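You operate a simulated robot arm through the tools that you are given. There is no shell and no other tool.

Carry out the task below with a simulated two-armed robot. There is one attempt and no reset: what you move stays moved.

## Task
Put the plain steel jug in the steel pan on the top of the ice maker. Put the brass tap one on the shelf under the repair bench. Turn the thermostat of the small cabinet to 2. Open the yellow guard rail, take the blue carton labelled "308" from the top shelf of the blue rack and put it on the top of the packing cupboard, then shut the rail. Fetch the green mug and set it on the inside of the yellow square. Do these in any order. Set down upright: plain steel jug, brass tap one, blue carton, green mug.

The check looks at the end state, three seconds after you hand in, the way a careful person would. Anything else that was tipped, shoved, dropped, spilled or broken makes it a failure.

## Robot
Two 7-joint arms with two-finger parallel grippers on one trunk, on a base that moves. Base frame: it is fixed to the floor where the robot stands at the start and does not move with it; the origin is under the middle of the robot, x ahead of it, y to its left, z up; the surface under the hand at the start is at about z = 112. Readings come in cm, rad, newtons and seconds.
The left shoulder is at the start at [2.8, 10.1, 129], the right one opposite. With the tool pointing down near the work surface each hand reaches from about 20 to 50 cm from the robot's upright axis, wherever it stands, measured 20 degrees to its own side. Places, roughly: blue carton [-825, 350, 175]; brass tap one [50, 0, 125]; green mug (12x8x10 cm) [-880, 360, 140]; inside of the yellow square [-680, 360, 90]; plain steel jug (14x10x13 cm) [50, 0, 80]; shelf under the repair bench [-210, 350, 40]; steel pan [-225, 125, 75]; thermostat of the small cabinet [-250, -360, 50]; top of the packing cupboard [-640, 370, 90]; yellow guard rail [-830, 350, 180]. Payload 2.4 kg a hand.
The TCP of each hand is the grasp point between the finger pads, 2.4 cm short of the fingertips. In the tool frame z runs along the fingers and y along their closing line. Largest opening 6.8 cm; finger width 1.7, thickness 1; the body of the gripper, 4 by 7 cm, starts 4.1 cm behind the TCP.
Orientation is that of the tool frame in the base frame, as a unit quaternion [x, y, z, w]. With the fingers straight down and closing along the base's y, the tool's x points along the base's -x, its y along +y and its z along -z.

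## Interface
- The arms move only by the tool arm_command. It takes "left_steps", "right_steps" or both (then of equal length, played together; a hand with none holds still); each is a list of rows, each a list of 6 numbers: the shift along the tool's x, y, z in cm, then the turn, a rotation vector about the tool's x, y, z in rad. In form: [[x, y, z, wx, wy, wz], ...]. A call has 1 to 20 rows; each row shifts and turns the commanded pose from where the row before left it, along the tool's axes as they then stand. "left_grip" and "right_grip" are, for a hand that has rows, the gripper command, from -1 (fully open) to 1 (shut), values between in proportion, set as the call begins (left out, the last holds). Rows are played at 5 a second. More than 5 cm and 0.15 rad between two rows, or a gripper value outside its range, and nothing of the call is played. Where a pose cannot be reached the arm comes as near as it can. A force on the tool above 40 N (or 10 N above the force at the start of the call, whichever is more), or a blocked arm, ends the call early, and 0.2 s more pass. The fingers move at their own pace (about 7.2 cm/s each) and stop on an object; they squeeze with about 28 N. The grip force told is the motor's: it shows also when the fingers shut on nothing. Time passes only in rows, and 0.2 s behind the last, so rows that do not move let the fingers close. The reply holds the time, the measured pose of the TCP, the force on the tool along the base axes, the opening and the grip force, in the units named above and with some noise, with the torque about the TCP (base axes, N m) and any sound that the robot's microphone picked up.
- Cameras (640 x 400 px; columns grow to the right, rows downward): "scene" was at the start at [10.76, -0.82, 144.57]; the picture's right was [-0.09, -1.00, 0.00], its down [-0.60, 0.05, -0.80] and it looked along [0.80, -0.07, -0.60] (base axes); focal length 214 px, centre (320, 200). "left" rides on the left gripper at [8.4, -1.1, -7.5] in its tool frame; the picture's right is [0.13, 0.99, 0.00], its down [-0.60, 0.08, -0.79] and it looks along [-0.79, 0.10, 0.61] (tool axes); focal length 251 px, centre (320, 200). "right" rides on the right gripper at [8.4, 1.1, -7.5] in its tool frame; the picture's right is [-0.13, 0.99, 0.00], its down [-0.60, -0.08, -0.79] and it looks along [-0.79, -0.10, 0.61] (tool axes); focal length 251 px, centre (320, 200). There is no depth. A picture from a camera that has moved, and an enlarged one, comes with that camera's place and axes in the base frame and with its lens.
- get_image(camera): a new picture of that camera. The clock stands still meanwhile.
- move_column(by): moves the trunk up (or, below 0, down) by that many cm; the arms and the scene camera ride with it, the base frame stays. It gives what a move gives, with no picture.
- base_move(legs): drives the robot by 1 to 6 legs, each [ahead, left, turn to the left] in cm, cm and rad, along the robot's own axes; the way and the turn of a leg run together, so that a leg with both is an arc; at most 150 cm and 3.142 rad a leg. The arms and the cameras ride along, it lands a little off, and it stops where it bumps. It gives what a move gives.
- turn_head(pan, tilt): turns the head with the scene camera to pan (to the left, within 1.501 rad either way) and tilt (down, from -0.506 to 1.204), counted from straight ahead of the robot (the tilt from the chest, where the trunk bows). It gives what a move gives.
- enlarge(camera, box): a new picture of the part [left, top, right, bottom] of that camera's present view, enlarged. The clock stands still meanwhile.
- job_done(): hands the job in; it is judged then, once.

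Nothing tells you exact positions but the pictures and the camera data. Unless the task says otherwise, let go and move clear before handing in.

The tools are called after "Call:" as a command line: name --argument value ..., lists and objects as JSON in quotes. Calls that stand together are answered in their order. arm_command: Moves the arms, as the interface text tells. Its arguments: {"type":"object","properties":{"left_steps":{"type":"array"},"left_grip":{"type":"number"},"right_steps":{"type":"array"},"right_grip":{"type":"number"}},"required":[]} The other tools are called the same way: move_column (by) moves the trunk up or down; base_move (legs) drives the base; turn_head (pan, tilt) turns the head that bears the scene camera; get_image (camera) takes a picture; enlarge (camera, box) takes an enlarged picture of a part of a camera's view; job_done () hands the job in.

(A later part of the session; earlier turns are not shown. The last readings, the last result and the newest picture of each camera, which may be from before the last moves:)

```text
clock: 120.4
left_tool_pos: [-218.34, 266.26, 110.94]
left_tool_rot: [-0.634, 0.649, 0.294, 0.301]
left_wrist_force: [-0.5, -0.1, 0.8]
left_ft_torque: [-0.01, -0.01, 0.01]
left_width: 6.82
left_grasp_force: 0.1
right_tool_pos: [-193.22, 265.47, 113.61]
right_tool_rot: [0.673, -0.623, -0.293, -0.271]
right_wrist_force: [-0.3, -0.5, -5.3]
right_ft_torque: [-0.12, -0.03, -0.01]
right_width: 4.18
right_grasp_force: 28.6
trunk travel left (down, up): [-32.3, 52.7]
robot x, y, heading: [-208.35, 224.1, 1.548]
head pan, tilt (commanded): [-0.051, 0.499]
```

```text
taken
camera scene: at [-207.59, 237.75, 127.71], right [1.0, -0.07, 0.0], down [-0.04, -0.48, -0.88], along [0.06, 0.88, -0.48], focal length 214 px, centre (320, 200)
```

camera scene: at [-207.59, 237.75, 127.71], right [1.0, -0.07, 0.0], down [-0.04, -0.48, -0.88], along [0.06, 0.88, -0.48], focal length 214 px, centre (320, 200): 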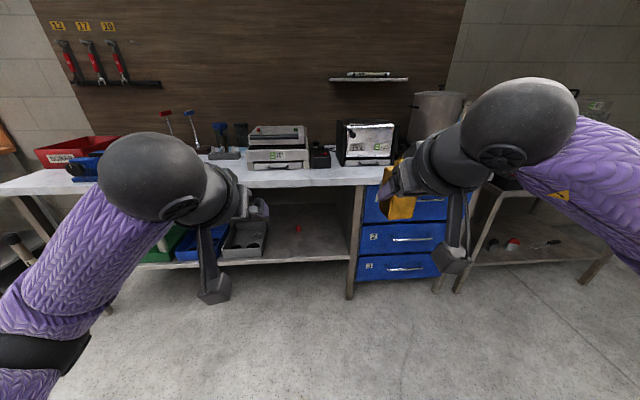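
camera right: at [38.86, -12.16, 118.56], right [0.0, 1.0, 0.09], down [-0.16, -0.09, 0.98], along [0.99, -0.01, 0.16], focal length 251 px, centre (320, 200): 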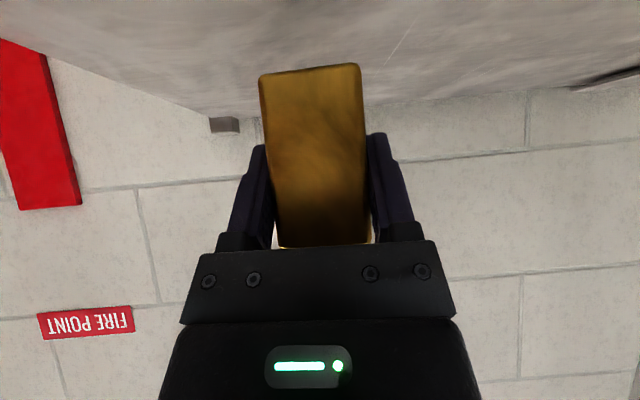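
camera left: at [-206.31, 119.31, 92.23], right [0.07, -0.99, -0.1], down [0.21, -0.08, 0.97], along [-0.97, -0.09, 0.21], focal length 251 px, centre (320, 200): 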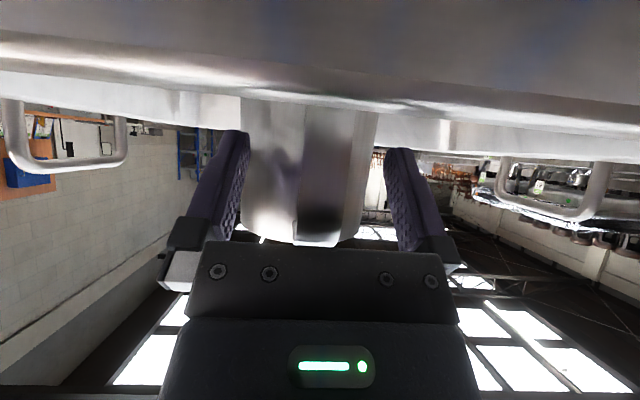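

Call:
enlarge --camera "scene" --box '[190, 150, 430, 300]'

```text
2.67 times, centred on (310, 225) of scene
camera zoom: at [-207.59, 237.75, 127.71], right [1.0, -0.07, 0.0], down [-0.04, -0.48, -0.88], along [0.06, 0.88, -0.48], focal length 572 px, centre (347, 133)
```

zoom: 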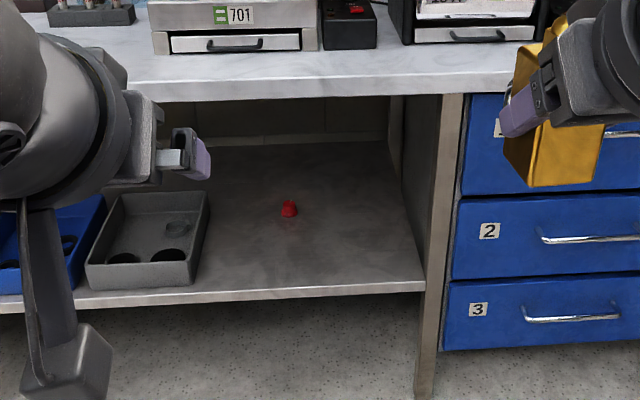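

The free part of the repair-bench shelf is around [-203, 338], shelf z≈39.5, front edge y≈330, underside of the top ≈85; a small red item lies at about [-214, 358]. I'll fold the left hand back, then lower the trunk fully.

Call:
arm_command --left_steps '[[0, 0, 0, 0, 0.145, 0], [0, 0, 0, 0, 0.145, 0], [0, 0, 0, 0, 0.145, 0], [0, 0, 0, 0, 0.145, 0], [0, 0, 0, 0, 0.145, 0], [0, 0, 0, 0, 0.145, 0], [3.4, 1.6, 0, 0, 0, 0], [3.4, 1.6, 0, 0, 0, 0], [3.4, 1.6, 0, 0, 0, 0], [3.4, 1.6, 0, 0, 0, 0], [3.4, 1.6, 0, 0, 0, 0], [0, 0, 0, 0, 0, 0]]'

Call:
move_column --by -31

Call:
get_image --camera "scene"

Call:
get_image --camera "right"

```text
clock: 123.0
left_tool_pos: [-226.65, 249.31, 110.9]
left_tool_rot: [-0.7, 0.714, -0.001, -0.001]
left_wrist_force: [-0.4, 0.2, -0.5]
left_ft_torque: [0.01, -0.02, 0.01]
left_width: 6.78
left_grasp_force: 0.0
right_tool_pos: [-193.13, 265.55, 113.57]
right_tool_rot: [0.673, -0.623, -0.292, -0.271]
right_wrist_force: [-0.2, 0.0, -5.9]
right_ft_torque: [-0.08, -0.02, 0.01]
right_width: 4.17
right_grasp_force: 27.9
trunk travel left (down, up): [-32.3, 52.7]
robot x, y, heading: [-208.54, 224.35, 1.549]
head pan, tilt (commanded): [-0.051, 0.499]
```

```text
clock: 126.0
left_tool_pos: [-226.58, 249.25, 79.98]
left_tool_rot: [-0.7, 0.714, -0.002, 0.0]
left_wrist_force: [-0.4, -0.2, 0.4]
left_ft_torque: [-0.02, 0.05, -0.01]
left_width: 6.79
left_grasp_force: 0.2
right_tool_pos: [-193.07, 265.49, 82.53]
right_tool_rot: [0.672, -0.624, -0.292, -0.272]
right_wrist_force: [0.6, -0.5, -5.6]
right_ft_torque: [-0.07, -0.02, -0.01]
right_width: 4.18
right_grasp_force: 28.1
trunk travel left (down, up): [-1.3, 83.7]
robot x, y, heading: [-208.16, 224.25, 1.546]
head pan, tilt (commanded): [-0.051, 0.499]
```

```text
taken
camera scene: at [-207.38, 246.7, 95.85], right [1.0, -0.07, 0.0], down [-0.04, -0.48, -0.88], along [0.07, 0.88, -0.48], focal length 214 px, centre (320, 200)
```

scene: 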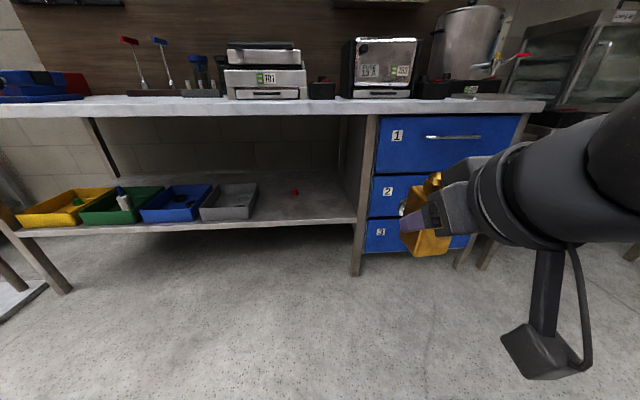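

```text
taken
camera right: at [-193.49, 254.12, 81.59], right [-1.0, 0.01, 0.09], down [0.09, -0.16, 0.98], along [0.03, 0.99, 0.16], focal length 251 px, centre (320, 200)
```

right: 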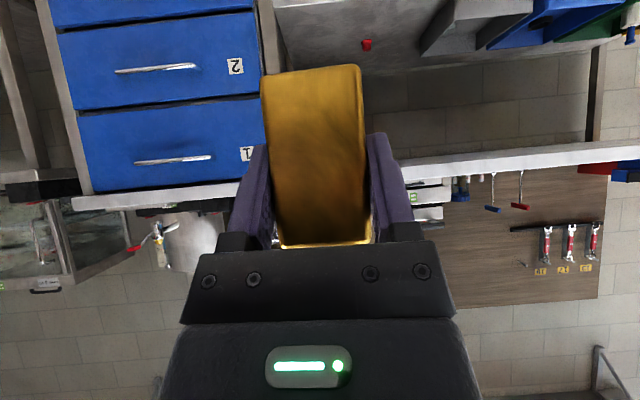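

The shelf geometry agrees (front y≈329.5, z≈39.5). I'll lower the right hand here to shelf height and then drive in.

Call:
arm_command --right_steps '[[2.93, 0, 2.73, 0, 0, 0], [2.93, 0, 2.73, 0, 0, 0], [2.93, 0, 2.73, 0, 0, 0], [2.93, 0, 2.73, 0, 0, 0], [2.93, 0, 2.73, 0, 0, 0], [2.93, 0, 2.73, 0, 0, 0], [2.93, 0, 2.73, 0, 0, 0], [2.2, 0, 2.05, 0, 0, 0], [0, 0, 0, 0, 0, 0]]'

Call:
get_image --camera "scene"

```text
clock: 128.0
left_tool_pos: [-226.61, 249.26, 79.85]
left_tool_rot: [-0.699, 0.715, -0.001, 0.0]
left_wrist_force: [0.1, -0.1, -0.6]
left_ft_torque: [-0.04, -0.04, 0.0]
left_width: 6.8
left_grasp_force: 0.1
right_tool_pos: [-193.32, 266.05, 57.58]
right_tool_rot: [0.674, -0.624, -0.291, -0.269]
right_wrist_force: [-1.2, 0.4, -4.9]
right_ft_torque: [-0.08, -0.01, 0.03]
right_width: 4.15
right_grasp_force: 27.9
right hand out of reach, approached as far as the arm can: row 3, 7, 8
trunk travel left (down, up): [-1.3, 83.7]
robot x, y, heading: [-208.54, 224.37, 1.545]
head pan, tilt (commanded): [-0.051, 0.499]
```

```text
taken
camera scene: at [-207.38, 246.71, 95.84], right [1.0, -0.07, 0.0], down [-0.04, -0.48, -0.88], along [0.07, 0.88, -0.48], focal length 214 px, centre (320, 200)
```

scene: 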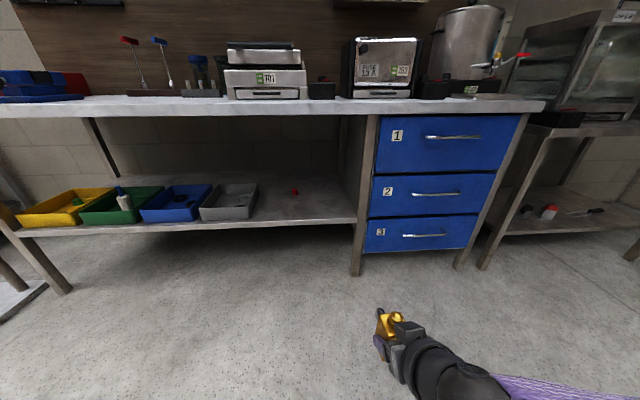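

The arm ran out of room downwards so close to the body; I'll try further forward and then lower.

Call:
arm_command --right_steps '[[-2.72, 0, 2.92, 0, 0, 0], [-2.72, 0, 2.92, 0, 0, 0], [-1.36, 0, 1.46, 0, 0, 0], [1.46, 0, 1.36, 0, 0, 0], [1.46, 0, 1.36, 0, 0, 0], [1.46, 0, 1.36, 0, 0, 0], [1.46, 0, 1.36, 0, 0, 0], [0, 0, 0, 0, 0, 0]]'

```text
clock: 129.8
left_tool_pos: [-226.77, 249.32, 79.94]
left_tool_rot: [-0.699, 0.715, -0.001, 0.0]
left_wrist_force: [-0.6, -0.1, -0.3]
left_ft_torque: [0.0, 0.01, -0.02]
left_width: 6.78
left_grasp_force: 0.2
right_tool_pos: [-193.95, 276.22, 50.63]
right_tool_rot: [0.674, -0.623, -0.292, -0.269]
right_wrist_force: [-0.1, 0.3, -5.9]
right_ft_torque: [-0.07, 0.03, -0.01]
right_width: 4.17
right_grasp_force: 28.3
right hand out of reach, approached as far as the arm can: row 7
trunk travel left (down, up): [-1.3, 83.7]
robot x, y, heading: [-208.23, 224.08, 1.544]
head pan, tilt (commanded): [-0.051, 0.499]
```

Call:
arm_command --right_steps '[[-1.7, 0, 1.82, 0, 0, 0], [-1.7, 0, 1.82, 0, 0, 0], [1.46, 0, 1.36, 0, 0, 0], [1.46, 0, 1.36, 0, 0, 0], [1.46, 0, 1.36, 0, 0, 0], [0, 0, 0, 0, 0, 0]]'

```text
clock: 131.2
left_tool_pos: [-226.55, 249.37, 79.96]
left_tool_rot: [-0.699, 0.715, -0.001, 0.0]
left_wrist_force: [0.5, -0.3, 0.5]
left_ft_torque: [0.04, -0.02, -0.03]
left_width: 6.81
left_grasp_force: 0.1
right_tool_pos: [-194.27, 281.19, 44.7]
right_tool_rot: [0.673, -0.624, -0.291, -0.27]
right_wrist_force: [-0.2, -0.1, -6.4]
right_ft_torque: [-0.13, 0.0, -0.02]
right_width: 4.16
right_grasp_force: 27.8
trunk travel left (down, up): [-1.3, 83.7]
robot x, y, heading: [-208.32, 224.05, 1.547]
head pan, tilt (commanded): [-0.051, 0.499]
```

Good — that height is reachable there. I'll raise 6 cm, drive toward the shelf, and check before entering.

Call:
arm_command --right_steps '[[-1.46, 0, -1.36, 0, 0, 0], [-1.46, 0, -1.36, 0, 0, 0], [-1.46, 0, -1.36, 0, 0, 0], [0, 0, 0, 0, 0, 0]]'

Call:
base_move --legs '[[38, 8, 0.02]]'

Call:
turn_head --pan -0.1 --tilt 0.75

Call:
get_image --camera "scene"

Call:
get_image --camera "right"

```text
clock: 132.2
left_tool_pos: [-226.62, 249.32, 79.88]
left_tool_rot: [-0.699, 0.715, -0.001, -0.001]
left_wrist_force: [0.2, -0.3, 0.3]
left_ft_torque: [0.04, -0.02, 0.04]
left_width: 6.79
left_grasp_force: 0.0
right_tool_pos: [-194.15, 281.03, 50.69]
right_tool_rot: [0.674, -0.623, -0.293, -0.27]
right_wrist_force: [-0.7, -0.5, -5.8]
right_ft_torque: [-0.1, -0.05, 0.01]
right_width: 4.17
right_grasp_force: 28.6
trunk travel left (down, up): [-1.3, 83.7]
robot x, y, heading: [-208.47, 224.49, 1.551]
head pan, tilt (commanded): [-0.051, 0.499]
```

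```text
clock: 134.7
left_tool_pos: [-235.31, 287.31, 79.87]
left_tool_rot: [0.711, -0.703, 0.001, 0.0]
left_wrist_force: [-0.1, -0.2, -0.5]
left_ft_torque: [-0.02, 0.01, -0.01]
left_width: 6.8
left_grasp_force: 0.1
right_tool_pos: [-203.89, 319.97, 50.64]
right_tool_rot: [0.683, -0.612, -0.297, -0.266]
right_wrist_force: [-0.4, -0.6, -5.7]
right_ft_torque: [-0.08, 0.0, -0.02]
right_width: 4.2
right_grasp_force: 28.2
trunk travel left (down, up): [-1.3, 83.7]
robot x, y, heading: [-216.3, 262.63, 1.577]
head pan, tilt (commanded): [-0.051, 0.499]
```

```text
clock: 135.5
left_tool_pos: [-235.4, 287.38, 79.83]
left_tool_rot: [0.711, -0.704, 0.0, 0.001]
left_wrist_force: [0.7, 0.3, 0.5]
left_ft_torque: [0.0, 0.0, 0.01]
left_width: 6.79
left_grasp_force: 0.0
right_tool_pos: [-203.92, 319.97, 50.71]
right_tool_rot: [0.683, -0.612, -0.297, -0.267]
right_wrist_force: [0.1, 0.0, -6.4]
right_ft_torque: [-0.11, 0.0, 0.03]
right_width: 4.2
right_grasp_force: 28.0
trunk travel left (down, up): [-1.3, 83.7]
robot x, y, heading: [-216.55, 262.98, 1.577]
head pan, tilt (commanded): [-0.099, 0.75]
```

```text
taken
camera scene: at [-215.58, 284.53, 93.65], right [1.0, -0.09, 0.0], down [-0.06, -0.68, -0.73], along [0.07, 0.73, -0.68], focal length 214 px, centre (320, 200)
```

scene: 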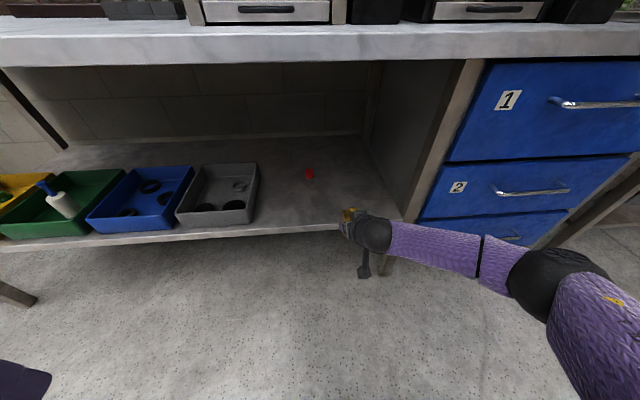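

```text
taken
camera right: at [-203.88, 308.72, 49.72], right [-1.0, -0.02, 0.09], down [0.1, -0.16, 0.98], along [-0.01, 0.99, 0.16], focal length 251 px, centre (320, 200)
```

right: 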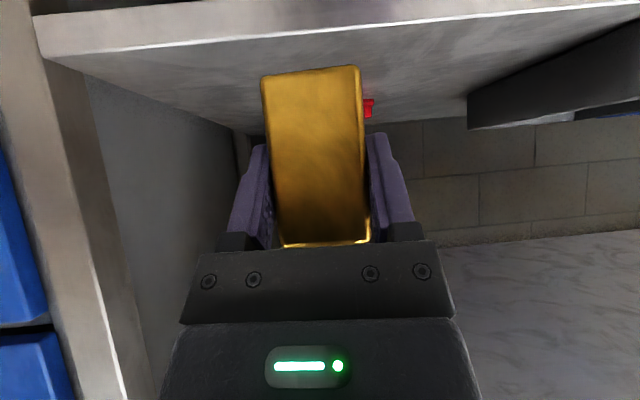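

Brass is 6 cm above shelf height and just in front of the edge (y≈331). I'll drive 18 cm in and check.

Call:
base_move --legs '[[18, 0, 0]]'

Call:
get_image --camera "right"

Call:
get_image --camera "scene"

```text
clock: 137.0
left_tool_pos: [-235.53, 305.28, 79.91]
left_tool_rot: [0.711, -0.703, 0.001, 0.001]
left_wrist_force: [-0.3, -0.2, -0.7]
left_ft_torque: [0.02, 0.01, 0.02]
left_width: 6.79
left_grasp_force: 0.0
right_tool_pos: [-204.08, 338.0, 50.7]
right_tool_rot: [0.683, -0.612, -0.297, -0.265]
right_wrist_force: [0.3, 0.3, -5.8]
right_ft_torque: [-0.1, 0.0, 0.01]
right_width: 4.18
right_grasp_force: 28.0
trunk travel left (down, up): [-1.3, 83.7]
robot x, y, heading: [-216.58, 281.2, 1.582]
head pan, tilt (commanded): [-0.099, 0.75]
```

```text
taken
camera right: at [-204.08, 326.7, 49.72], right [-1.0, -0.02, 0.09], down [0.1, -0.16, 0.98], along [-0.01, 0.99, 0.16], focal length 251 px, centre (320, 200)
```

right: 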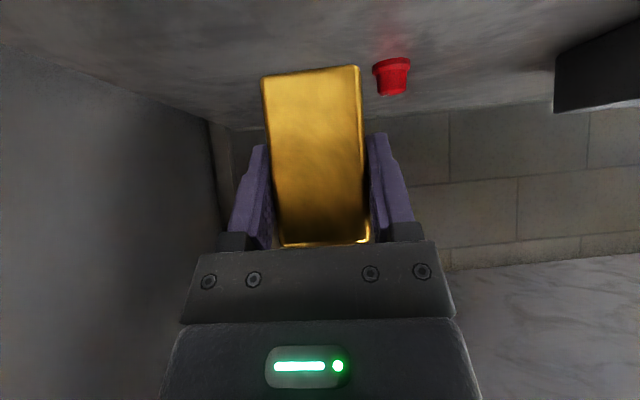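

```text
taken
camera scene: at [-215.77, 302.5, 93.65], right [1.0, -0.09, 0.0], down [-0.06, -0.68, -0.73], along [0.07, 0.73, -0.68], focal length 214 px, centre (320, 200)
```

scene: 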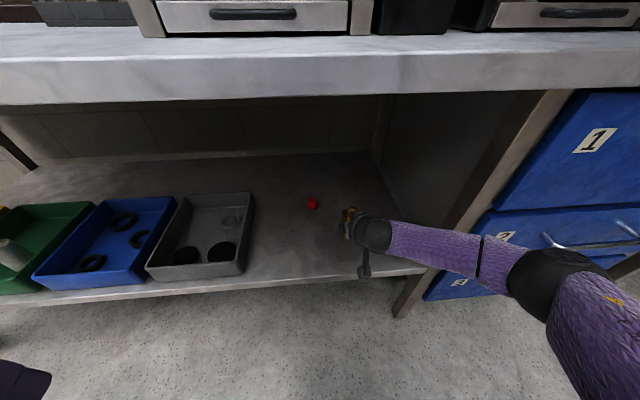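

In place above the free spot. Lowering slowly with force checks.

Call:
arm_command --right_steps '[[0.732, 0, 0.682, 0, 0, 0], [0.732, 0, 0.682, 0, 0, 0], [0.732, 0, 0.682, 0, 0, 0], [0.732, 0, 0.682, 0, 0, 0], [0.732, 0, 0.682, 0, 0, 0], [0, 0, 0, 0, 0, 0]]'

Call:
get_image --camera "right"

```text
clock: 138.4
left_tool_pos: [-235.42, 305.3, 80.05]
left_tool_rot: [0.711, -0.703, 0.0, 0.001]
left_wrist_force: [-0.2, -0.1, 0.6]
left_ft_torque: [0.0, 0.02, -0.02]
left_width: 6.79
left_grasp_force: 0.0
right_tool_pos: [-204.06, 338.13, 45.52]
right_tool_rot: [0.683, -0.612, -0.296, -0.266]
right_wrist_force: [-0.4, -0.2, -5.0]
right_ft_torque: [-0.09, -0.01, 0.0]
right_width: 4.19
right_grasp_force: 28.0
trunk travel left (down, up): [-1.3, 83.7]
robot x, y, heading: [-216.26, 280.91, 1.58]
head pan, tilt (commanded): [-0.099, 0.75]
```

```text
taken
camera right: at [-204.05, 326.77, 44.66], right [-1.0, -0.02, 0.09], down [0.1, -0.16, 0.98], along [-0.01, 0.99, 0.16], focal length 251 px, centre (320, 200)
```

right: 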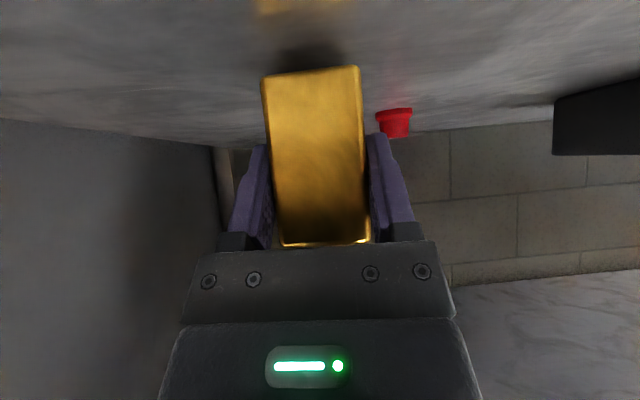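

Call:
arm_command --right_steps '[[0.366, 0, 0.341, 0, 0, 0], [0.366, 0, 0.341, 0, 0, 0], [0, 0, 0, 0, 0, 0]]'

Call:
arm_command --right_steps '[[0.22, 0, 0.205, 0, 0, 0], [0.22, 0, 0.205, 0, 0, 0], [0, 0, 0, 0, 0, 0]]'

Call:
get_image --camera "right"

```text
clock: 139.2
left_tool_pos: [-235.54, 305.33, 79.93]
left_tool_rot: [0.711, -0.703, 0.0, 0.0]
left_wrist_force: [0.6, -1.2, -0.2]
left_ft_torque: [0.0, 0.0, 0.02]
left_width: 6.78
left_grasp_force: 0.0
right_tool_pos: [-204.07, 338.06, 44.73]
right_tool_rot: [0.684, -0.611, -0.296, -0.264]
right_wrist_force: [-0.3, 0.5, -6.1]
right_ft_torque: [-0.08, -0.02, 0.03]
right_width: 4.17
right_grasp_force: 27.9
trunk travel left (down, up): [-1.3, 83.7]
robot x, y, heading: [-216.62, 280.62, 1.589]
head pan, tilt (commanded): [-0.099, 0.75]
```

```text
clock: 140.0
left_tool_pos: [-235.52, 305.12, 79.91]
left_tool_rot: [0.711, -0.703, -0.001, 0.0]
left_wrist_force: [0.1, 0.2, -0.2]
left_ft_torque: [0.0, 0.02, -0.02]
left_width: 6.8
left_grasp_force: 0.0
right_tool_pos: [-203.99, 338.19, 44.67]
right_tool_rot: [0.684, -0.611, -0.296, -0.265]
right_wrist_force: [2.8, 0.6, 15.0]
right_ft_torque: [0.69, -0.01, -0.08]
right_width: 4.19
right_grasp_force: 28.3
right hand out of reach, approached as far as the arm can: row 2
trunk travel left (down, up): [-1.3, 83.7]
robot x, y, heading: [-215.7, 280.65, 1.58]
head pan, tilt (commanded): [-0.099, 0.75]
```

```text
taken
camera right: at [-204.03, 326.8, 43.69], right [-1.0, -0.02, 0.09], down [0.1, -0.16, 0.98], along [-0.01, 0.99, 0.16], focal length 251 px, centre (320, 200)
```

right: 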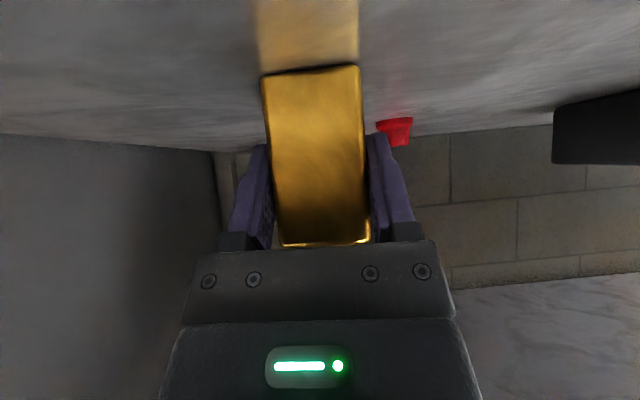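

Contact with the shelf. I'll relieve the push and release.

Call:
arm_command --right_steps '[[-0.13, 0, -0.12, 0, 0, 0], [0, 0, 0, 0, 0, 0]]'

```text
clock: 140.6
left_tool_pos: [-235.57, 305.25, 79.94]
left_tool_rot: [0.712, -0.702, -0.001, 0.0]
left_wrist_force: [0.7, 0.2, 0.2]
left_ft_torque: [0.01, -0.01, -0.01]
left_width: 6.81
left_grasp_force: 0.0
right_tool_pos: [-204.16, 338.04, 44.67]
right_tool_rot: [0.684, -0.612, -0.295, -0.265]
right_wrist_force: [2.0, 5.0, 8.1]
right_ft_torque: [0.66, -0.06, -0.1]
right_width: 4.18
right_grasp_force: 28.1
trunk travel left (down, up): [-1.3, 83.7]
robot x, y, heading: [-216.43, 281.0, 1.582]
head pan, tilt (commanded): [-0.099, 0.75]
```

Call:
arm_command --right_steps '[[-0.1, 0, -0.1, 0, 0, 0], [0, 0, 0, 0, 0, 0]]'

Call:
arm_command --right_steps '[[0, 0, 0, 0, 0, 0], [0, 0, 0, 0, 0, 0], [0, 0, 0, 0, 0, 0], [0, 0, 0, 0, 0, 0]]' --right_grip -1

Call:
get_image --camera "right"

```text
clock: 141.2
left_tool_pos: [-235.47, 305.27, 79.93]
left_tool_rot: [0.711, -0.703, 0.001, 0.001]
left_wrist_force: [-0.6, 1.0, -0.6]
left_ft_torque: [0.0, 0.0, 0.01]
left_width: 6.83
left_grasp_force: 0.0
right_tool_pos: [-204.27, 337.9, 44.6]
right_tool_rot: [0.685, -0.612, -0.296, -0.264]
right_wrist_force: [1.4, 1.0, 0.2]
right_ft_torque: [0.12, -0.09, -0.01]
right_width: 4.19
right_grasp_force: 27.9
trunk travel left (down, up): [-1.3, 83.7]
robot x, y, heading: [-216.76, 281.08, 1.585]
head pan, tilt (commanded): [-0.099, 0.75]
```

```text
clock: 142.2
left_tool_pos: [-235.4, 305.3, 79.94]
left_tool_rot: [0.711, -0.703, 0.001, 0.001]
left_wrist_force: [-0.7, 0.5, 0.7]
left_ft_torque: [0.01, 0.03, 0.03]
left_width: 6.8
left_grasp_force: 0.0
right_tool_pos: [-204.08, 338.03, 44.76]
right_tool_rot: [0.683, -0.613, -0.296, -0.265]
right_wrist_force: [-0.5, 0.4, 0.1]
right_ft_torque: [-0.02, -0.02, -0.03]
right_width: 6.81
right_grasp_force: 0.0
trunk travel left (down, up): [-1.3, 83.7]
robot x, y, heading: [-216.06, 280.69, 1.582]
head pan, tilt (commanded): [-0.099, 0.75]
```

```text
taken
camera right: at [-204.08, 326.75, 43.8], right [-1.0, -0.02, 0.09], down [0.1, -0.15, 0.98], along [-0.01, 0.99, 0.16], focal length 251 px, centre (320, 200)
```

right: 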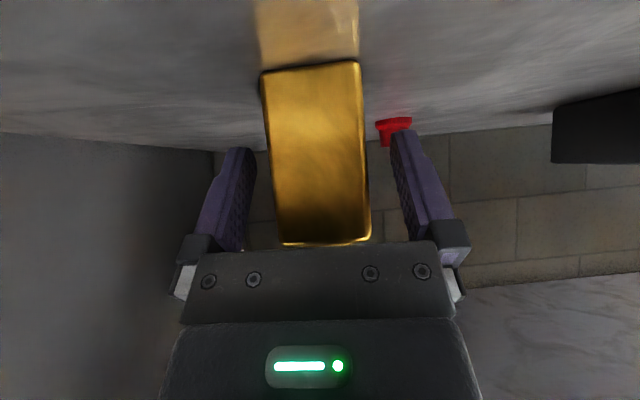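

Released upright. Withdrawing the right hand along its fingers and then backing the base.

Call:
arm_command --right_steps '[[0, 0, -1.5, 0, 0, 0], [0, 0, -2.5, 0, 0, 0], [0, 0, -3, 0, 0, 0], [0, 0, -3, 0, 0, 0], [0, 0, 0, 0, 0, 0]]'

Call:
base_move --legs '[[-45, 0, 0]]'

Call:
get_image --camera "scene"

Call:
get_image --camera "right"

```text
clock: 143.4
left_tool_pos: [-235.37, 305.3, 79.89]
left_tool_rot: [0.711, -0.703, 0.001, 0.001]
left_wrist_force: [0.0, 0.1, 0.3]
left_ft_torque: [0.01, 0.01, 0.0]
left_width: 6.81
left_grasp_force: 0.1
right_tool_pos: [-201.74, 331.11, 51.84]
right_tool_rot: [0.685, -0.612, -0.296, -0.264]
right_wrist_force: [-0.3, 0.5, 0.3]
right_ft_torque: [0.0, -0.01, -0.04]
right_width: 6.8
right_grasp_force: 0.0
right hand out of reach, approached as far as the arm can: row 1, 2
trunk travel left (down, up): [-1.3, 83.7]
robot x, y, heading: [-216.51, 281.12, 1.578]
head pan, tilt (commanded): [-0.099, 0.75]
```

```text
clock: 146.1
left_tool_pos: [-235.0, 260.41, 79.89]
left_tool_rot: [0.712, -0.702, 0.001, 0.001]
left_wrist_force: [-0.8, 0.0, 0.2]
left_ft_torque: [0.0, -0.02, -0.01]
left_width: 6.8
left_grasp_force: 0.0
right_tool_pos: [-201.38, 286.42, 51.69]
right_tool_rot: [0.685, -0.61, -0.297, -0.264]
right_wrist_force: [-0.1, -0.1, -0.5]
right_ft_torque: [-0.02, 0.0, 0.04]
right_width: 6.82
right_grasp_force: 0.1
trunk travel left (down, up): [-1.3, 83.7]
robot x, y, heading: [-215.92, 235.9, 1.587]
head pan, tilt (commanded): [-0.099, 0.75]
```

```text
taken
camera scene: at [-215.32, 257.69, 93.65], right [1.0, -0.08, 0.0], down [-0.06, -0.68, -0.73], along [0.06, 0.73, -0.68], focal length 214 px, centre (320, 200)
```

scene: 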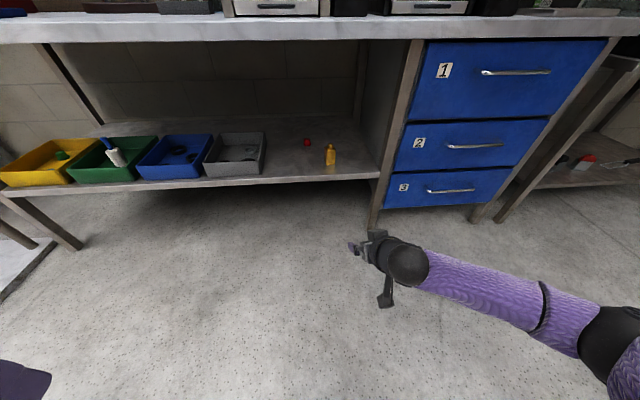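

```text
taken
camera right: at [-201.28, 275.09, 50.8], right [-1.0, -0.03, 0.1], down [0.1, -0.15, 0.98], along [-0.01, 0.99, 0.16], focal length 251 px, centre (320, 200)
```

right: 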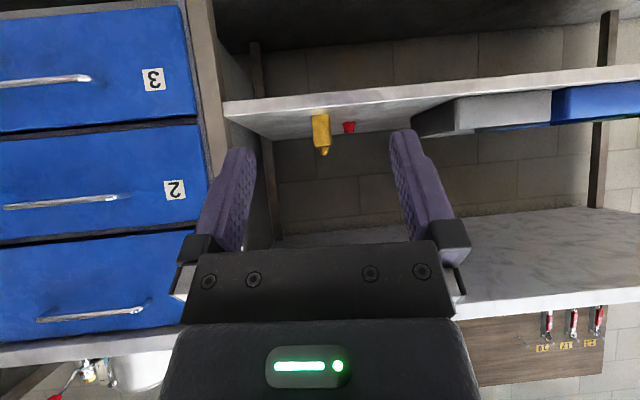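

The brass tap stands upright on the shelf. Now I'll fold the right hand back, raise the trunk, and turn west toward the blue rack.

Call:
arm_command --right_steps '[[-2.2, 0, -2.05, 0, 0, 0], [-2.2, 0, -2.05, 0, 0, 0], [-2.2, 0, -2.05, 0, 0, 0], [-2.2, 0, -2.05, 0, 0, 0], [-2.2, 0, -2.05, 0, 0, 0], [0, 0, -2, 0, 0.137, 0], [0, 0, -2, 0, 0.137, 0], [0, 0, -2, 0, 0.137, 0], [0, 0, -2, 0, 0.137, 0], [0, 0, -2, 0, 0.137, 0], [0, 0, -2, 0, 0.137, 0], [4, -0.8, 0, 0, 0, 0.02], [4, -0.8, 0, 0, 0, 0.02], [4, -0.8, 0, 0, 0, 0.02], [4, -0.8, 0, 0, 0, 0.02], [4, -0.8, 0, 0, 0, 0.02], [0, 0, 0, 0, 0, 0]]'

Call:
move_column --by 49

Call:
base_move --legs '[[0, 0, 1.555]]'

Call:
turn_head --pan 0 --tilt 0.25

Call:
get_image --camera "scene"

```text
clock: 149.7
left_tool_pos: [-235.08, 260.34, 80.1]
left_tool_rot: [0.712, -0.702, 0.0, 0.001]
left_wrist_force: [0.2, 0.3, -0.2]
left_ft_torque: [0.01, 0.0, 0.0]
left_width: 6.79
left_grasp_force: 0.1
right_tool_pos: [-195.23, 261.39, 77.37]
right_tool_rot: [0.713, -0.702, 0.002, 0.003]
right_wrist_force: [0.4, -0.1, -0.1]
right_ft_torque: [-0.01, -0.03, 0.0]
right_width: 6.75
right_grasp_force: 0.0
trunk travel left (down, up): [-1.3, 83.7]
robot x, y, heading: [-216.13, 236.46, 1.589]
head pan, tilt (commanded): [-0.099, 0.75]
```

```text
refused: 49 is not a number from -40 to 40
```

```text
clock: 153.9
left_tool_pos: [-240.41, 217.19, 79.97]
left_tool_rot: [1.0, 0.004, 0.001, 0.0]
left_wrist_force: [0.5, 0.2, 0.0]
left_ft_torque: [-0.01, -0.02, -0.01]
left_width: 6.83
left_grasp_force: 0.1
right_tool_pos: [-241.06, 256.98, 77.31]
right_tool_rot: [1.0, 0.003, 0.004, 0.0]
right_wrist_force: [-1.0, 0.0, 0.6]
right_ft_torque: [0.02, 0.0, 0.01]
right_width: 6.8
right_grasp_force: 0.1
trunk travel left (down, up): [-1.3, 83.7]
robot x, y, heading: [-215.96, 235.78, -3.139]
head pan, tilt (commanded): [-0.099, 0.75]
```

```text
clock: 154.8
left_tool_pos: [-240.44, 217.21, 79.94]
left_tool_rot: [1.0, 0.004, 0.001, 0.0]
left_wrist_force: [-0.4, 1.2, -0.6]
left_ft_torque: [0.03, -0.03, 0.01]
left_width: 6.82
left_grasp_force: 0.0
right_tool_pos: [-241.06, 256.98, 77.34]
right_tool_rot: [1.0, 0.004, 0.002, 0.001]
right_wrist_force: [-0.4, -0.3, -0.2]
right_ft_torque: [-0.02, 0.01, -0.02]
right_width: 6.8
right_grasp_force: 0.1
trunk travel left (down, up): [-1.3, 83.7]
robot x, y, heading: [-215.88, 236.23, -3.139]
head pan, tilt (commanded): [0.0, 0.25]
```

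```text
taken
camera scene: at [-238.55, 235.91, 98.16], right [-0.01, 1.0, 0.0], down [0.25, 0.0, -0.97], along [-0.97, 0.0, -0.25], focal length 214 px, centre (320, 200)
```

scene: 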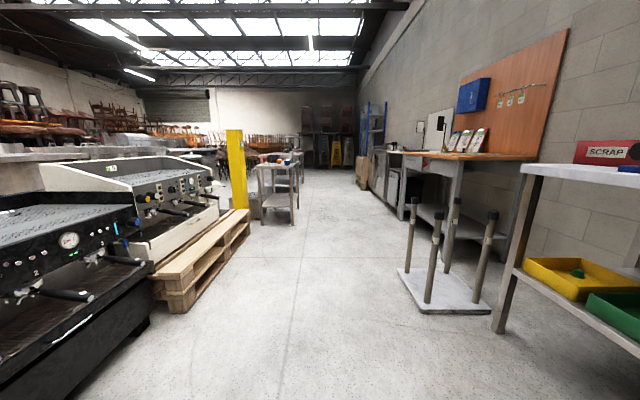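

There's a clear aisle heading west. I'll raise the trunk, shift slightly to the right and drive on, looking as I go.

Call:
move_column --by 40

Call:
base_move --legs '[[120, -15, 0], [110, 0, 0]]'

Call:
turn_head --pan 0 --tilt 0.25

Call:
get_image --camera "scene"

Call:
turn_head --pan -0.8 --tilt 0.25

Call:
get_image --camera "scene"

```text
clock: 158.7
left_tool_pos: [-240.37, 217.12, 119.96]
left_tool_rot: [1.0, 0.004, 0.001, 0.0]
left_wrist_force: [0.4, 0.2, 0.7]
left_ft_torque: [-0.03, -0.01, -0.01]
left_width: 6.78
left_grasp_force: 0.0
right_tool_pos: [-241.03, 257.14, 117.38]
right_tool_rot: [1.0, 0.003, 0.004, -0.001]
right_wrist_force: [0.1, -0.6, 0.2]
right_ft_torque: [-0.01, 0.01, -0.03]
right_width: 6.77
right_grasp_force: 0.1
trunk travel left (down, up): [-41.3, 43.7]
robot x, y, heading: [-215.82, 236.12, -3.135]
head pan, tilt (commanded): [0.0, 0.25]
```

```text
clock: 170.0
left_tool_pos: [-470.33, 229.71, 119.97]
left_tool_rot: [1.0, 0.006, 0.0, -0.001]
left_wrist_force: [0.4, -0.9, 0.5]
left_ft_torque: [0.01, 0.01, -0.01]
left_width: 6.82
left_grasp_force: 0.0
right_tool_pos: [-471.24, 269.48, 117.29]
right_tool_rot: [1.0, 0.006, 0.003, 0.0]
right_wrist_force: [0.0, 0.0, 0.5]
right_ft_torque: [0.03, 0.02, -0.01]
right_width: 6.8
right_grasp_force: 0.0
trunk travel left (down, up): [-41.3, 43.7]
robot x, y, heading: [-445.53, 248.92, -3.131]
head pan, tilt (commanded): [0.0, 0.25]
```

```text
clock: 170.6
left_tool_pos: [-470.3, 229.71, 119.87]
left_tool_rot: [1.0, 0.005, 0.0, 0.0]
left_wrist_force: [0.0, -0.1, 0.0]
left_ft_torque: [0.0, -0.01, -0.02]
left_width: 6.83
left_grasp_force: 0.1
right_tool_pos: [-471.22, 269.53, 117.32]
right_tool_rot: [1.0, 0.006, 0.003, 0.0]
right_wrist_force: [-0.8, 0.2, 0.2]
right_ft_torque: [0.05, 0.0, 0.0]
right_width: 6.79
right_grasp_force: 0.0
trunk travel left (down, up): [-41.3, 43.7]
robot x, y, heading: [-446.02, 248.36, -3.13]
head pan, tilt (commanded): [0.0, 0.25]
```

```text
taken
camera scene: at [-458.19, 248.56, 139.11], right [-0.01, 1.0, 0.0], down [0.25, 0.0, -0.97], along [-0.97, -0.01, -0.25], focal length 214 px, centre (320, 200)
```

scene: 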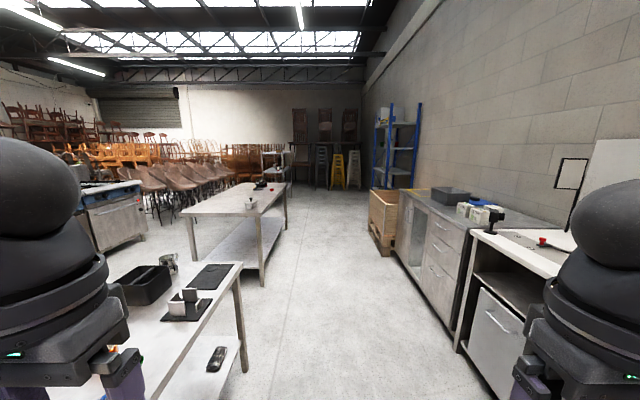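

```text
clock: 171.8
left_tool_pos: [-470.37, 229.65, 119.83]
left_tool_rot: [1.0, 0.005, 0.002, -0.001]
left_wrist_force: [0.5, -0.3, -0.3]
left_ft_torque: [-0.01, 0.0, 0.03]
left_width: 6.8
left_grasp_force: 0.1
right_tool_pos: [-471.3, 269.47, 117.35]
right_tool_rot: [1.0, 0.005, 0.002, 0.0]
right_wrist_force: [0.0, -0.5, 0.1]
right_ft_torque: [0.0, -0.02, -0.01]
right_width: 6.79
right_grasp_force: 0.0
trunk travel left (down, up): [-41.3, 43.7]
robot x, y, heading: [-446.13, 248.77, -3.137]
head pan, tilt (commanded): [-0.799, 0.25]
```

```text
taken
camera scene: at [-455.43, 255.28, 139.11], right [0.71, 0.7, 0.0], down [0.17, -0.18, -0.97], along [-0.68, 0.69, -0.25], focal length 214 px, centre (320, 200)
```

scene: 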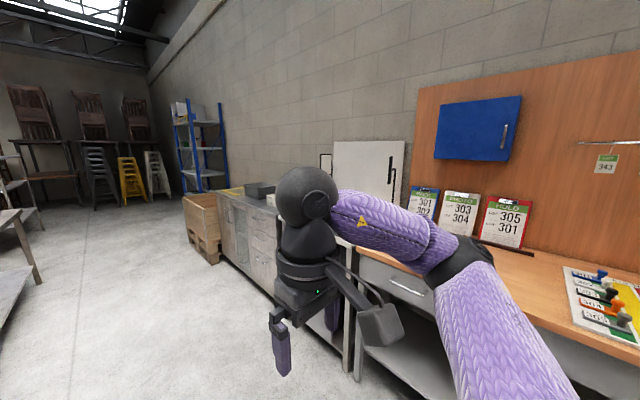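

Ahead are the packing cupboard (right) and the blue rack beyond it. I'll drive on about 180 cm and look at both.

Call:
base_move --legs '[[100, 0, 0], [80, 0, 0]]'

Call:
turn_head --pan -1.3 --tilt 0.45

Call:
get_image --camera "scene"

Call:
turn_head --pan -0.4 --tilt 0.1

Call:
get_image --camera "scene"

```text
clock: 180.7
left_tool_pos: [-648.03, 226.87, 119.92]
left_tool_rot: [1.0, 0.011, 0.001, -0.001]
left_wrist_force: [0.6, -0.3, 1.2]
left_ft_torque: [0.03, -0.01, 0.02]
left_width: 6.83
left_grasp_force: 0.0
right_tool_pos: [-649.47, 266.55, 117.31]
right_tool_rot: [1.0, 0.012, 0.003, 0.0]
right_wrist_force: [0.6, -0.2, 0.2]
right_ft_torque: [-0.04, 0.02, 0.02]
right_width: 6.81
right_grasp_force: 0.0
trunk travel left (down, up): [-41.3, 43.7]
robot x, y, heading: [-623.64, 246.37, -3.121]
head pan, tilt (commanded): [-0.799, 0.25]
```

```text
clock: 181.7
left_tool_pos: [-648.05, 226.82, 119.87]
left_tool_rot: [1.0, 0.011, 0.001, 0.0]
left_wrist_force: [-1.4, 1.1, 0.0]
left_ft_torque: [0.0, -0.01, 0.01]
left_width: 6.79
left_grasp_force: 0.1
right_tool_pos: [-649.45, 266.49, 117.33]
right_tool_rot: [1.0, 0.011, 0.002, 0.0]
right_wrist_force: [-0.3, -0.7, -0.4]
right_ft_torque: [0.0, 0.01, 0.01]
right_width: 6.8
right_grasp_force: 0.1
trunk travel left (down, up): [-41.3, 43.7]
robot x, y, heading: [-623.54, 246.38, -3.117]
head pan, tilt (commanded): [-1.3, 0.45]
```

```text
taken
camera scene: at [-629.44, 254.8, 137.24], right [0.96, 0.29, 0.0], down [0.13, -0.42, -0.9], along [-0.26, 0.86, -0.43], focal length 214 px, centre (320, 200)
```

scene: 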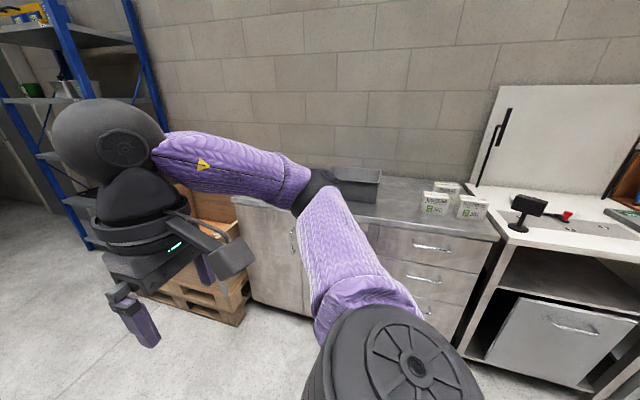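

```text
clock: 182.9
left_tool_pos: [-648.05, 226.78, 119.91]
left_tool_rot: [1.0, 0.012, 0.001, 0.0]
left_wrist_force: [0.5, 0.3, 0.1]
left_ft_torque: [0.03, 0.0, 0.0]
left_width: 6.82
left_grasp_force: 0.0
right_tool_pos: [-649.53, 266.57, 117.41]
right_tool_rot: [1.0, 0.011, 0.002, 0.0]
right_wrist_force: [0.0, 0.3, -0.2]
right_ft_torque: [0.0, 0.0, 0.0]
right_width: 6.82
right_grasp_force: 0.0
trunk travel left (down, up): [-41.3, 43.7]
robot x, y, heading: [-624.14, 246.18, -3.12]
head pan, tilt (commanded): [-0.4, 0.099]
```

```text
taken
camera scene: at [-635.34, 249.41, 140.5], right [0.37, 0.93, 0.0], down [0.09, -0.04, -0.99], along [-0.92, 0.37, -0.1], focal length 214 px, centre (320, 200)
```

scene: 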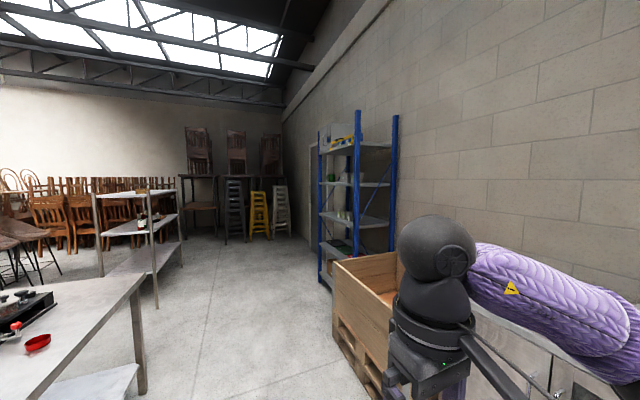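

The rack is further along on the right, past a wooden crate on a pallet. I'll drive on to x≈−800 and turn to face it.

Call:
base_move --legs '[[100, 3, 0], [75, 3, 0], [0, 0, -1.59]]'

Call:
turn_head --pan 0 --tilt 0.0

Call:
get_image --camera "scene"

```text
clock: 195.6
left_tool_pos: [-819.39, 259.46, 119.93]
left_tool_rot: [0.717, -0.697, 0.001, 0.0]
left_wrist_force: [-0.9, -0.5, 0.3]
left_ft_torque: [0.0, 0.02, 0.02]
left_width: 6.79
left_grasp_force: 0.1
right_tool_pos: [-779.68, 261.06, 117.4]
right_tool_rot: [0.716, -0.698, 0.002, 0.001]
right_wrist_force: [-0.3, 0.4, -0.9]
right_ft_torque: [0.0, 0.01, 0.02]
right_width: 6.85
right_grasp_force: 0.2
trunk travel left (down, up): [-41.3, 43.7]
robot x, y, heading: [-799.61, 235.32, 1.597]
head pan, tilt (commanded): [-0.4, 0.099]
```

```text
clock: 196.5
left_tool_pos: [-819.42, 259.52, 119.88]
left_tool_rot: [0.717, -0.697, 0.001, 0.001]
left_wrist_force: [1.1, 0.6, -0.3]
left_ft_torque: [-0.02, 0.02, -0.01]
left_width: 6.81
left_grasp_force: 0.1
right_tool_pos: [-779.69, 261.06, 117.31]
right_tool_rot: [0.717, -0.698, 0.002, 0.002]
right_wrist_force: [0.0, 0.4, 0.7]
right_ft_torque: [-0.02, -0.02, 0.02]
right_width: 6.79
right_grasp_force: 0.0
trunk travel left (down, up): [-41.3, 43.7]
robot x, y, heading: [-799.96, 235.65, 1.597]
head pan, tilt (commanded): [0.0, 0.0]
```

```text
taken
camera scene: at [-800.24, 247.34, 141.4], right [1.0, 0.03, 0.0], down [0.0, 0.0, -1.0], along [-0.03, 1.0, 0.0], focal length 214 px, centre (320, 200)
```

scene: 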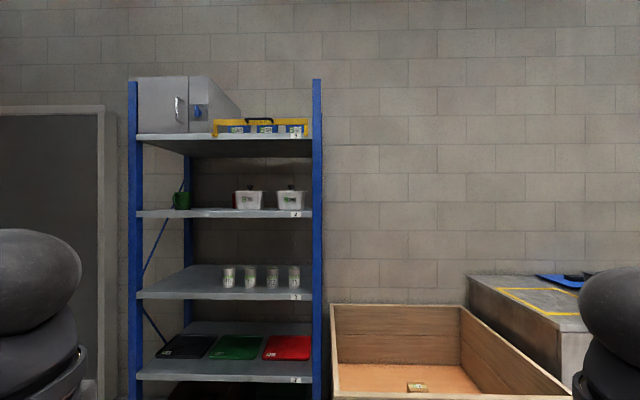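

Call:
enlarge --camera "scene" --box '[120, 60, 330, 220]'

Call:
enlarge --camera "scene" --box '[205, 105, 325, 145]'

Call:
enlarge --camera "scene" --box '[460, 240, 620, 340]'

```text
2.50 times, centred on (225, 140) of scene
camera zoom: at [-800.24, 247.34, 141.4], right [1.0, 0.03, 0.0], down [0.0, 0.0, -1.0], along [-0.03, 1.0, 0.0], focal length 536 px, centre (558, 350)
```

zoom: 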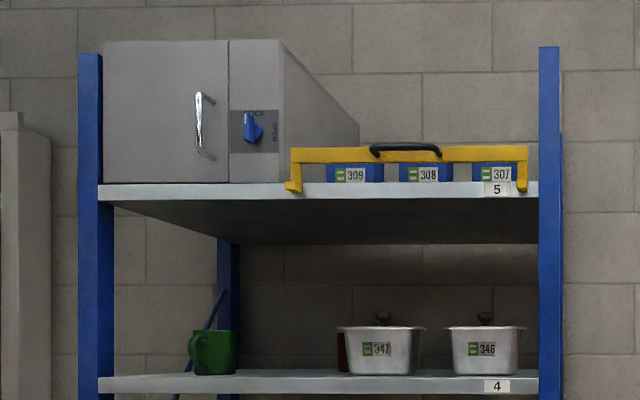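

```text
5.33 times, centred on (265, 125) of scene
camera zoom: at [-800.24, 247.34, 141.4], right [1.0, 0.03, 0.0], down [0.0, 0.0, -1.0], along [-0.03, 1.0, 0.0], focal length 1144 px, centre (613, 600)
```

zoom: 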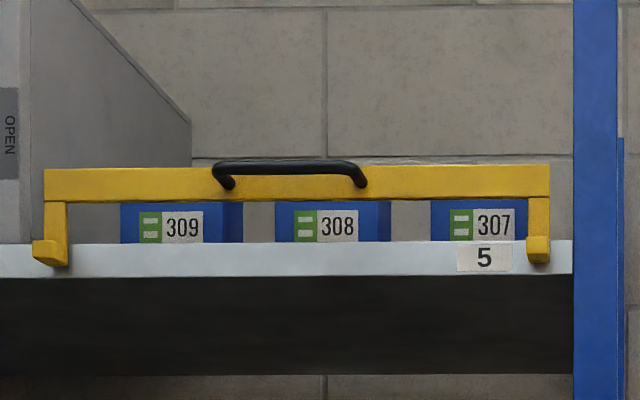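

```text
4.00 times, centred on (540, 290) of scene
camera zoom: at [-800.24, 247.34, 141.4], right [1.0, 0.03, 0.0], down [0.0, 0.0, -1.0], along [-0.03, 1.0, 0.0], focal length 858 px, centre (-560, -160)
```

zoom: 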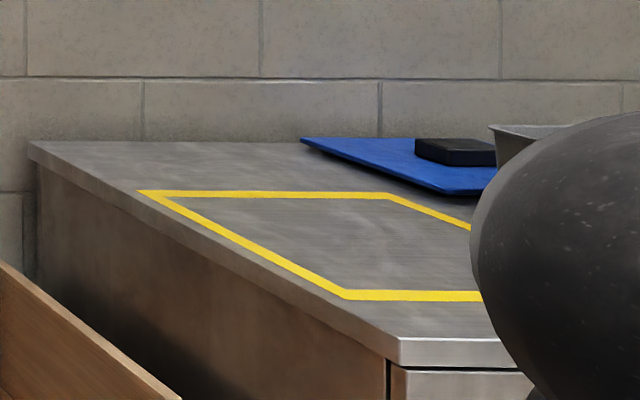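

The top shelf (z≈174, front y≈352) has cartons 309, 308, 307 behind the yellow rail with a black handle at about [-831, 347, 179]; the green mug is on the shelf below. I'll raise the trunk for a better look at the top.

Call:
move_column --by 40

Call:
turn_head --pan 0.25 --tilt 0.1

Call:
get_image --camera "scene"

Call:
enlarge --camera "scene" --box '[220, 140, 420, 265]'

```text
clock: 200.3
left_tool_pos: [-819.31, 259.52, 159.87]
left_tool_rot: [0.717, -0.697, 0.001, 0.001]
left_wrist_force: [-0.3, 0.2, -0.3]
left_ft_torque: [0.02, 0.02, -0.03]
left_width: 6.8
left_grasp_force: 0.1
right_tool_pos: [-779.7, 261.03, 157.36]
right_tool_rot: [0.716, -0.698, 0.001, 0.002]
right_wrist_force: [0.3, 0.4, 0.3]
right_ft_torque: [-0.04, 0.02, -0.01]
right_width: 6.81
right_grasp_force: 0.0
trunk travel left (down, up): [-81.3, 3.7]
robot x, y, heading: [-800.25, 235.38, 1.595]
head pan, tilt (commanded): [0.0, 0.0]
```

```text
clock: 201.1
left_tool_pos: [-819.44, 259.49, 159.98]
left_tool_rot: [0.717, -0.697, 0.0, 0.001]
left_wrist_force: [-1.1, 0.6, -0.1]
left_ft_torque: [0.0, -0.01, 0.02]
left_width: 6.83
left_grasp_force: 0.1
right_tool_pos: [-779.81, 261.22, 157.44]
right_tool_rot: [0.717, -0.697, 0.002, 0.002]
right_wrist_force: [-0.4, 0.5, 0.3]
right_ft_torque: [-0.02, 0.02, -0.02]
right_width: 6.81
right_grasp_force: 0.2
trunk travel left (down, up): [-81.3, 3.7]
robot x, y, heading: [-799.95, 235.56, 1.598]
head pan, tilt (commanded): [0.25, 0.099]
```

```text
taken
camera scene: at [-802.45, 245.25, 180.58], right [0.96, 0.27, 0.0], down [0.03, -0.1, -1.0], along [-0.27, 0.96, -0.1], focal length 214 px, centre (320, 200)
```

scene: 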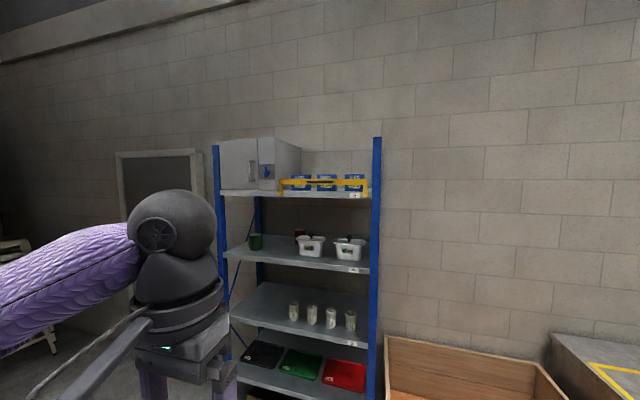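

```text
3.20 times, centred on (320, 202) of scene
camera zoom: at [-802.45, 245.25, 180.58], right [0.96, 0.27, 0.0], down [0.03, -0.1, -1.0], along [-0.27, 0.96, -0.1], focal length 686 px, centre (320, 192)
```

zoom: 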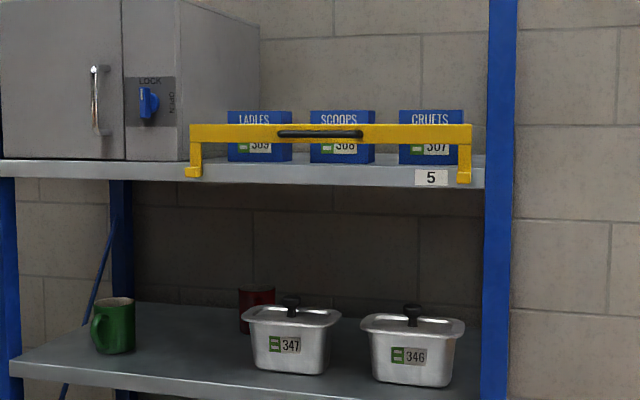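

Cartons are "LADLES 309", "SCOOPS 308", "CRUETS 307"; 308 has its front at y≈355, centre x≈−830, about 10 cm wide and 9 cm high. The rail's handle bar is at [-831, 346, 179]. I'll raise the left hand in free space and point it forward, to see whether it reaches that height.

Call:
move_column --by 3.5

Call:
arm_command --left_steps '[[-3.4, 0, -2.6, 0, 0, 0], [-3.4, 0, -2.6, 0, 0, 0], [-3.4, 0, -2.6, 0, 0, 0], [-3.4, 0, -2.6, 0, 0, 0], [-3.4, 0, -2.6, 0, 0, 0], [-3.4, 0, -2.6, 0, 0, 0], [0, 0, 0, 0, -0.143, 0], [0, 0, 0, 0, -0.143, 0], [0, 0, 0, 0, -0.143, 0], [0, 0, 0, 0, -0.143, 0], [0, 0, 0, 0, -0.143, 0], [0, 0, 0, 0, -0.143, 0], [0, 0, 0, 0, -0.143, 0], [0, 0, 0, 0, -0.143, 0], [0, 0, 0, 0, -0.143, 0], [0, 0, 0, 0, -0.143, 0], [0, 0, 0, 0, -0.143, 0], [0, 0, 0, 0, 0, 0]]'

Call:
get_image --camera "scene"

```text
clock: 201.9
left_tool_pos: [-819.49, 259.54, 163.4]
left_tool_rot: [0.717, -0.697, 0.0, 0.001]
left_wrist_force: [0.5, 0.4, 0.5]
left_ft_torque: [-0.02, -0.02, -0.04]
left_width: 6.83
left_grasp_force: 0.1
right_tool_pos: [-779.75, 261.12, 160.95]
right_tool_rot: [0.717, -0.697, 0.002, 0.002]
right_wrist_force: [0.3, 0.7, -0.5]
right_ft_torque: [0.0, 0.0, -0.03]
right_width: 6.79
right_grasp_force: 0.0
trunk travel left (down, up): [-84.8, 0.2]
robot x, y, heading: [-799.84, 235.42, 1.599]
head pan, tilt (commanded): [0.25, 0.099]
```

```text
clock: 205.7
left_tool_pos: [-819.83, 273.1, 173.59]
left_tool_rot: [-0.506, 0.493, 0.507, 0.493]
left_wrist_force: [0.7, 0.2, 0.4]
left_ft_torque: [0.02, 0.0, 0.04]
left_width: 6.79
left_grasp_force: 0.0
left hand out of reach, approached as far as the arm can: row 5, 6
right_tool_pos: [-779.7, 261.24, 160.87]
right_tool_rot: [0.717, -0.697, 0.002, 0.002]
right_wrist_force: [-0.2, -0.6, 0.5]
right_ft_torque: [0.02, 0.01, 0.0]
right_width: 6.79
right_grasp_force: 0.0
trunk travel left (down, up): [-84.8, 0.2]
robot x, y, heading: [-799.93, 235.2, 1.598]
head pan, tilt (commanded): [0.25, 0.099]
```

```text
taken
camera scene: at [-802.45, 245.24, 184.08], right [0.96, 0.27, 0.0], down [0.03, -0.1, -0.99], along [-0.27, 0.96, -0.1], focal length 214 px, centre (320, 200)
```

scene: 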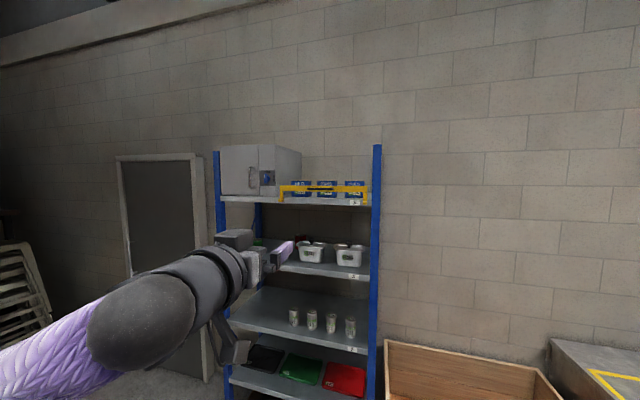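

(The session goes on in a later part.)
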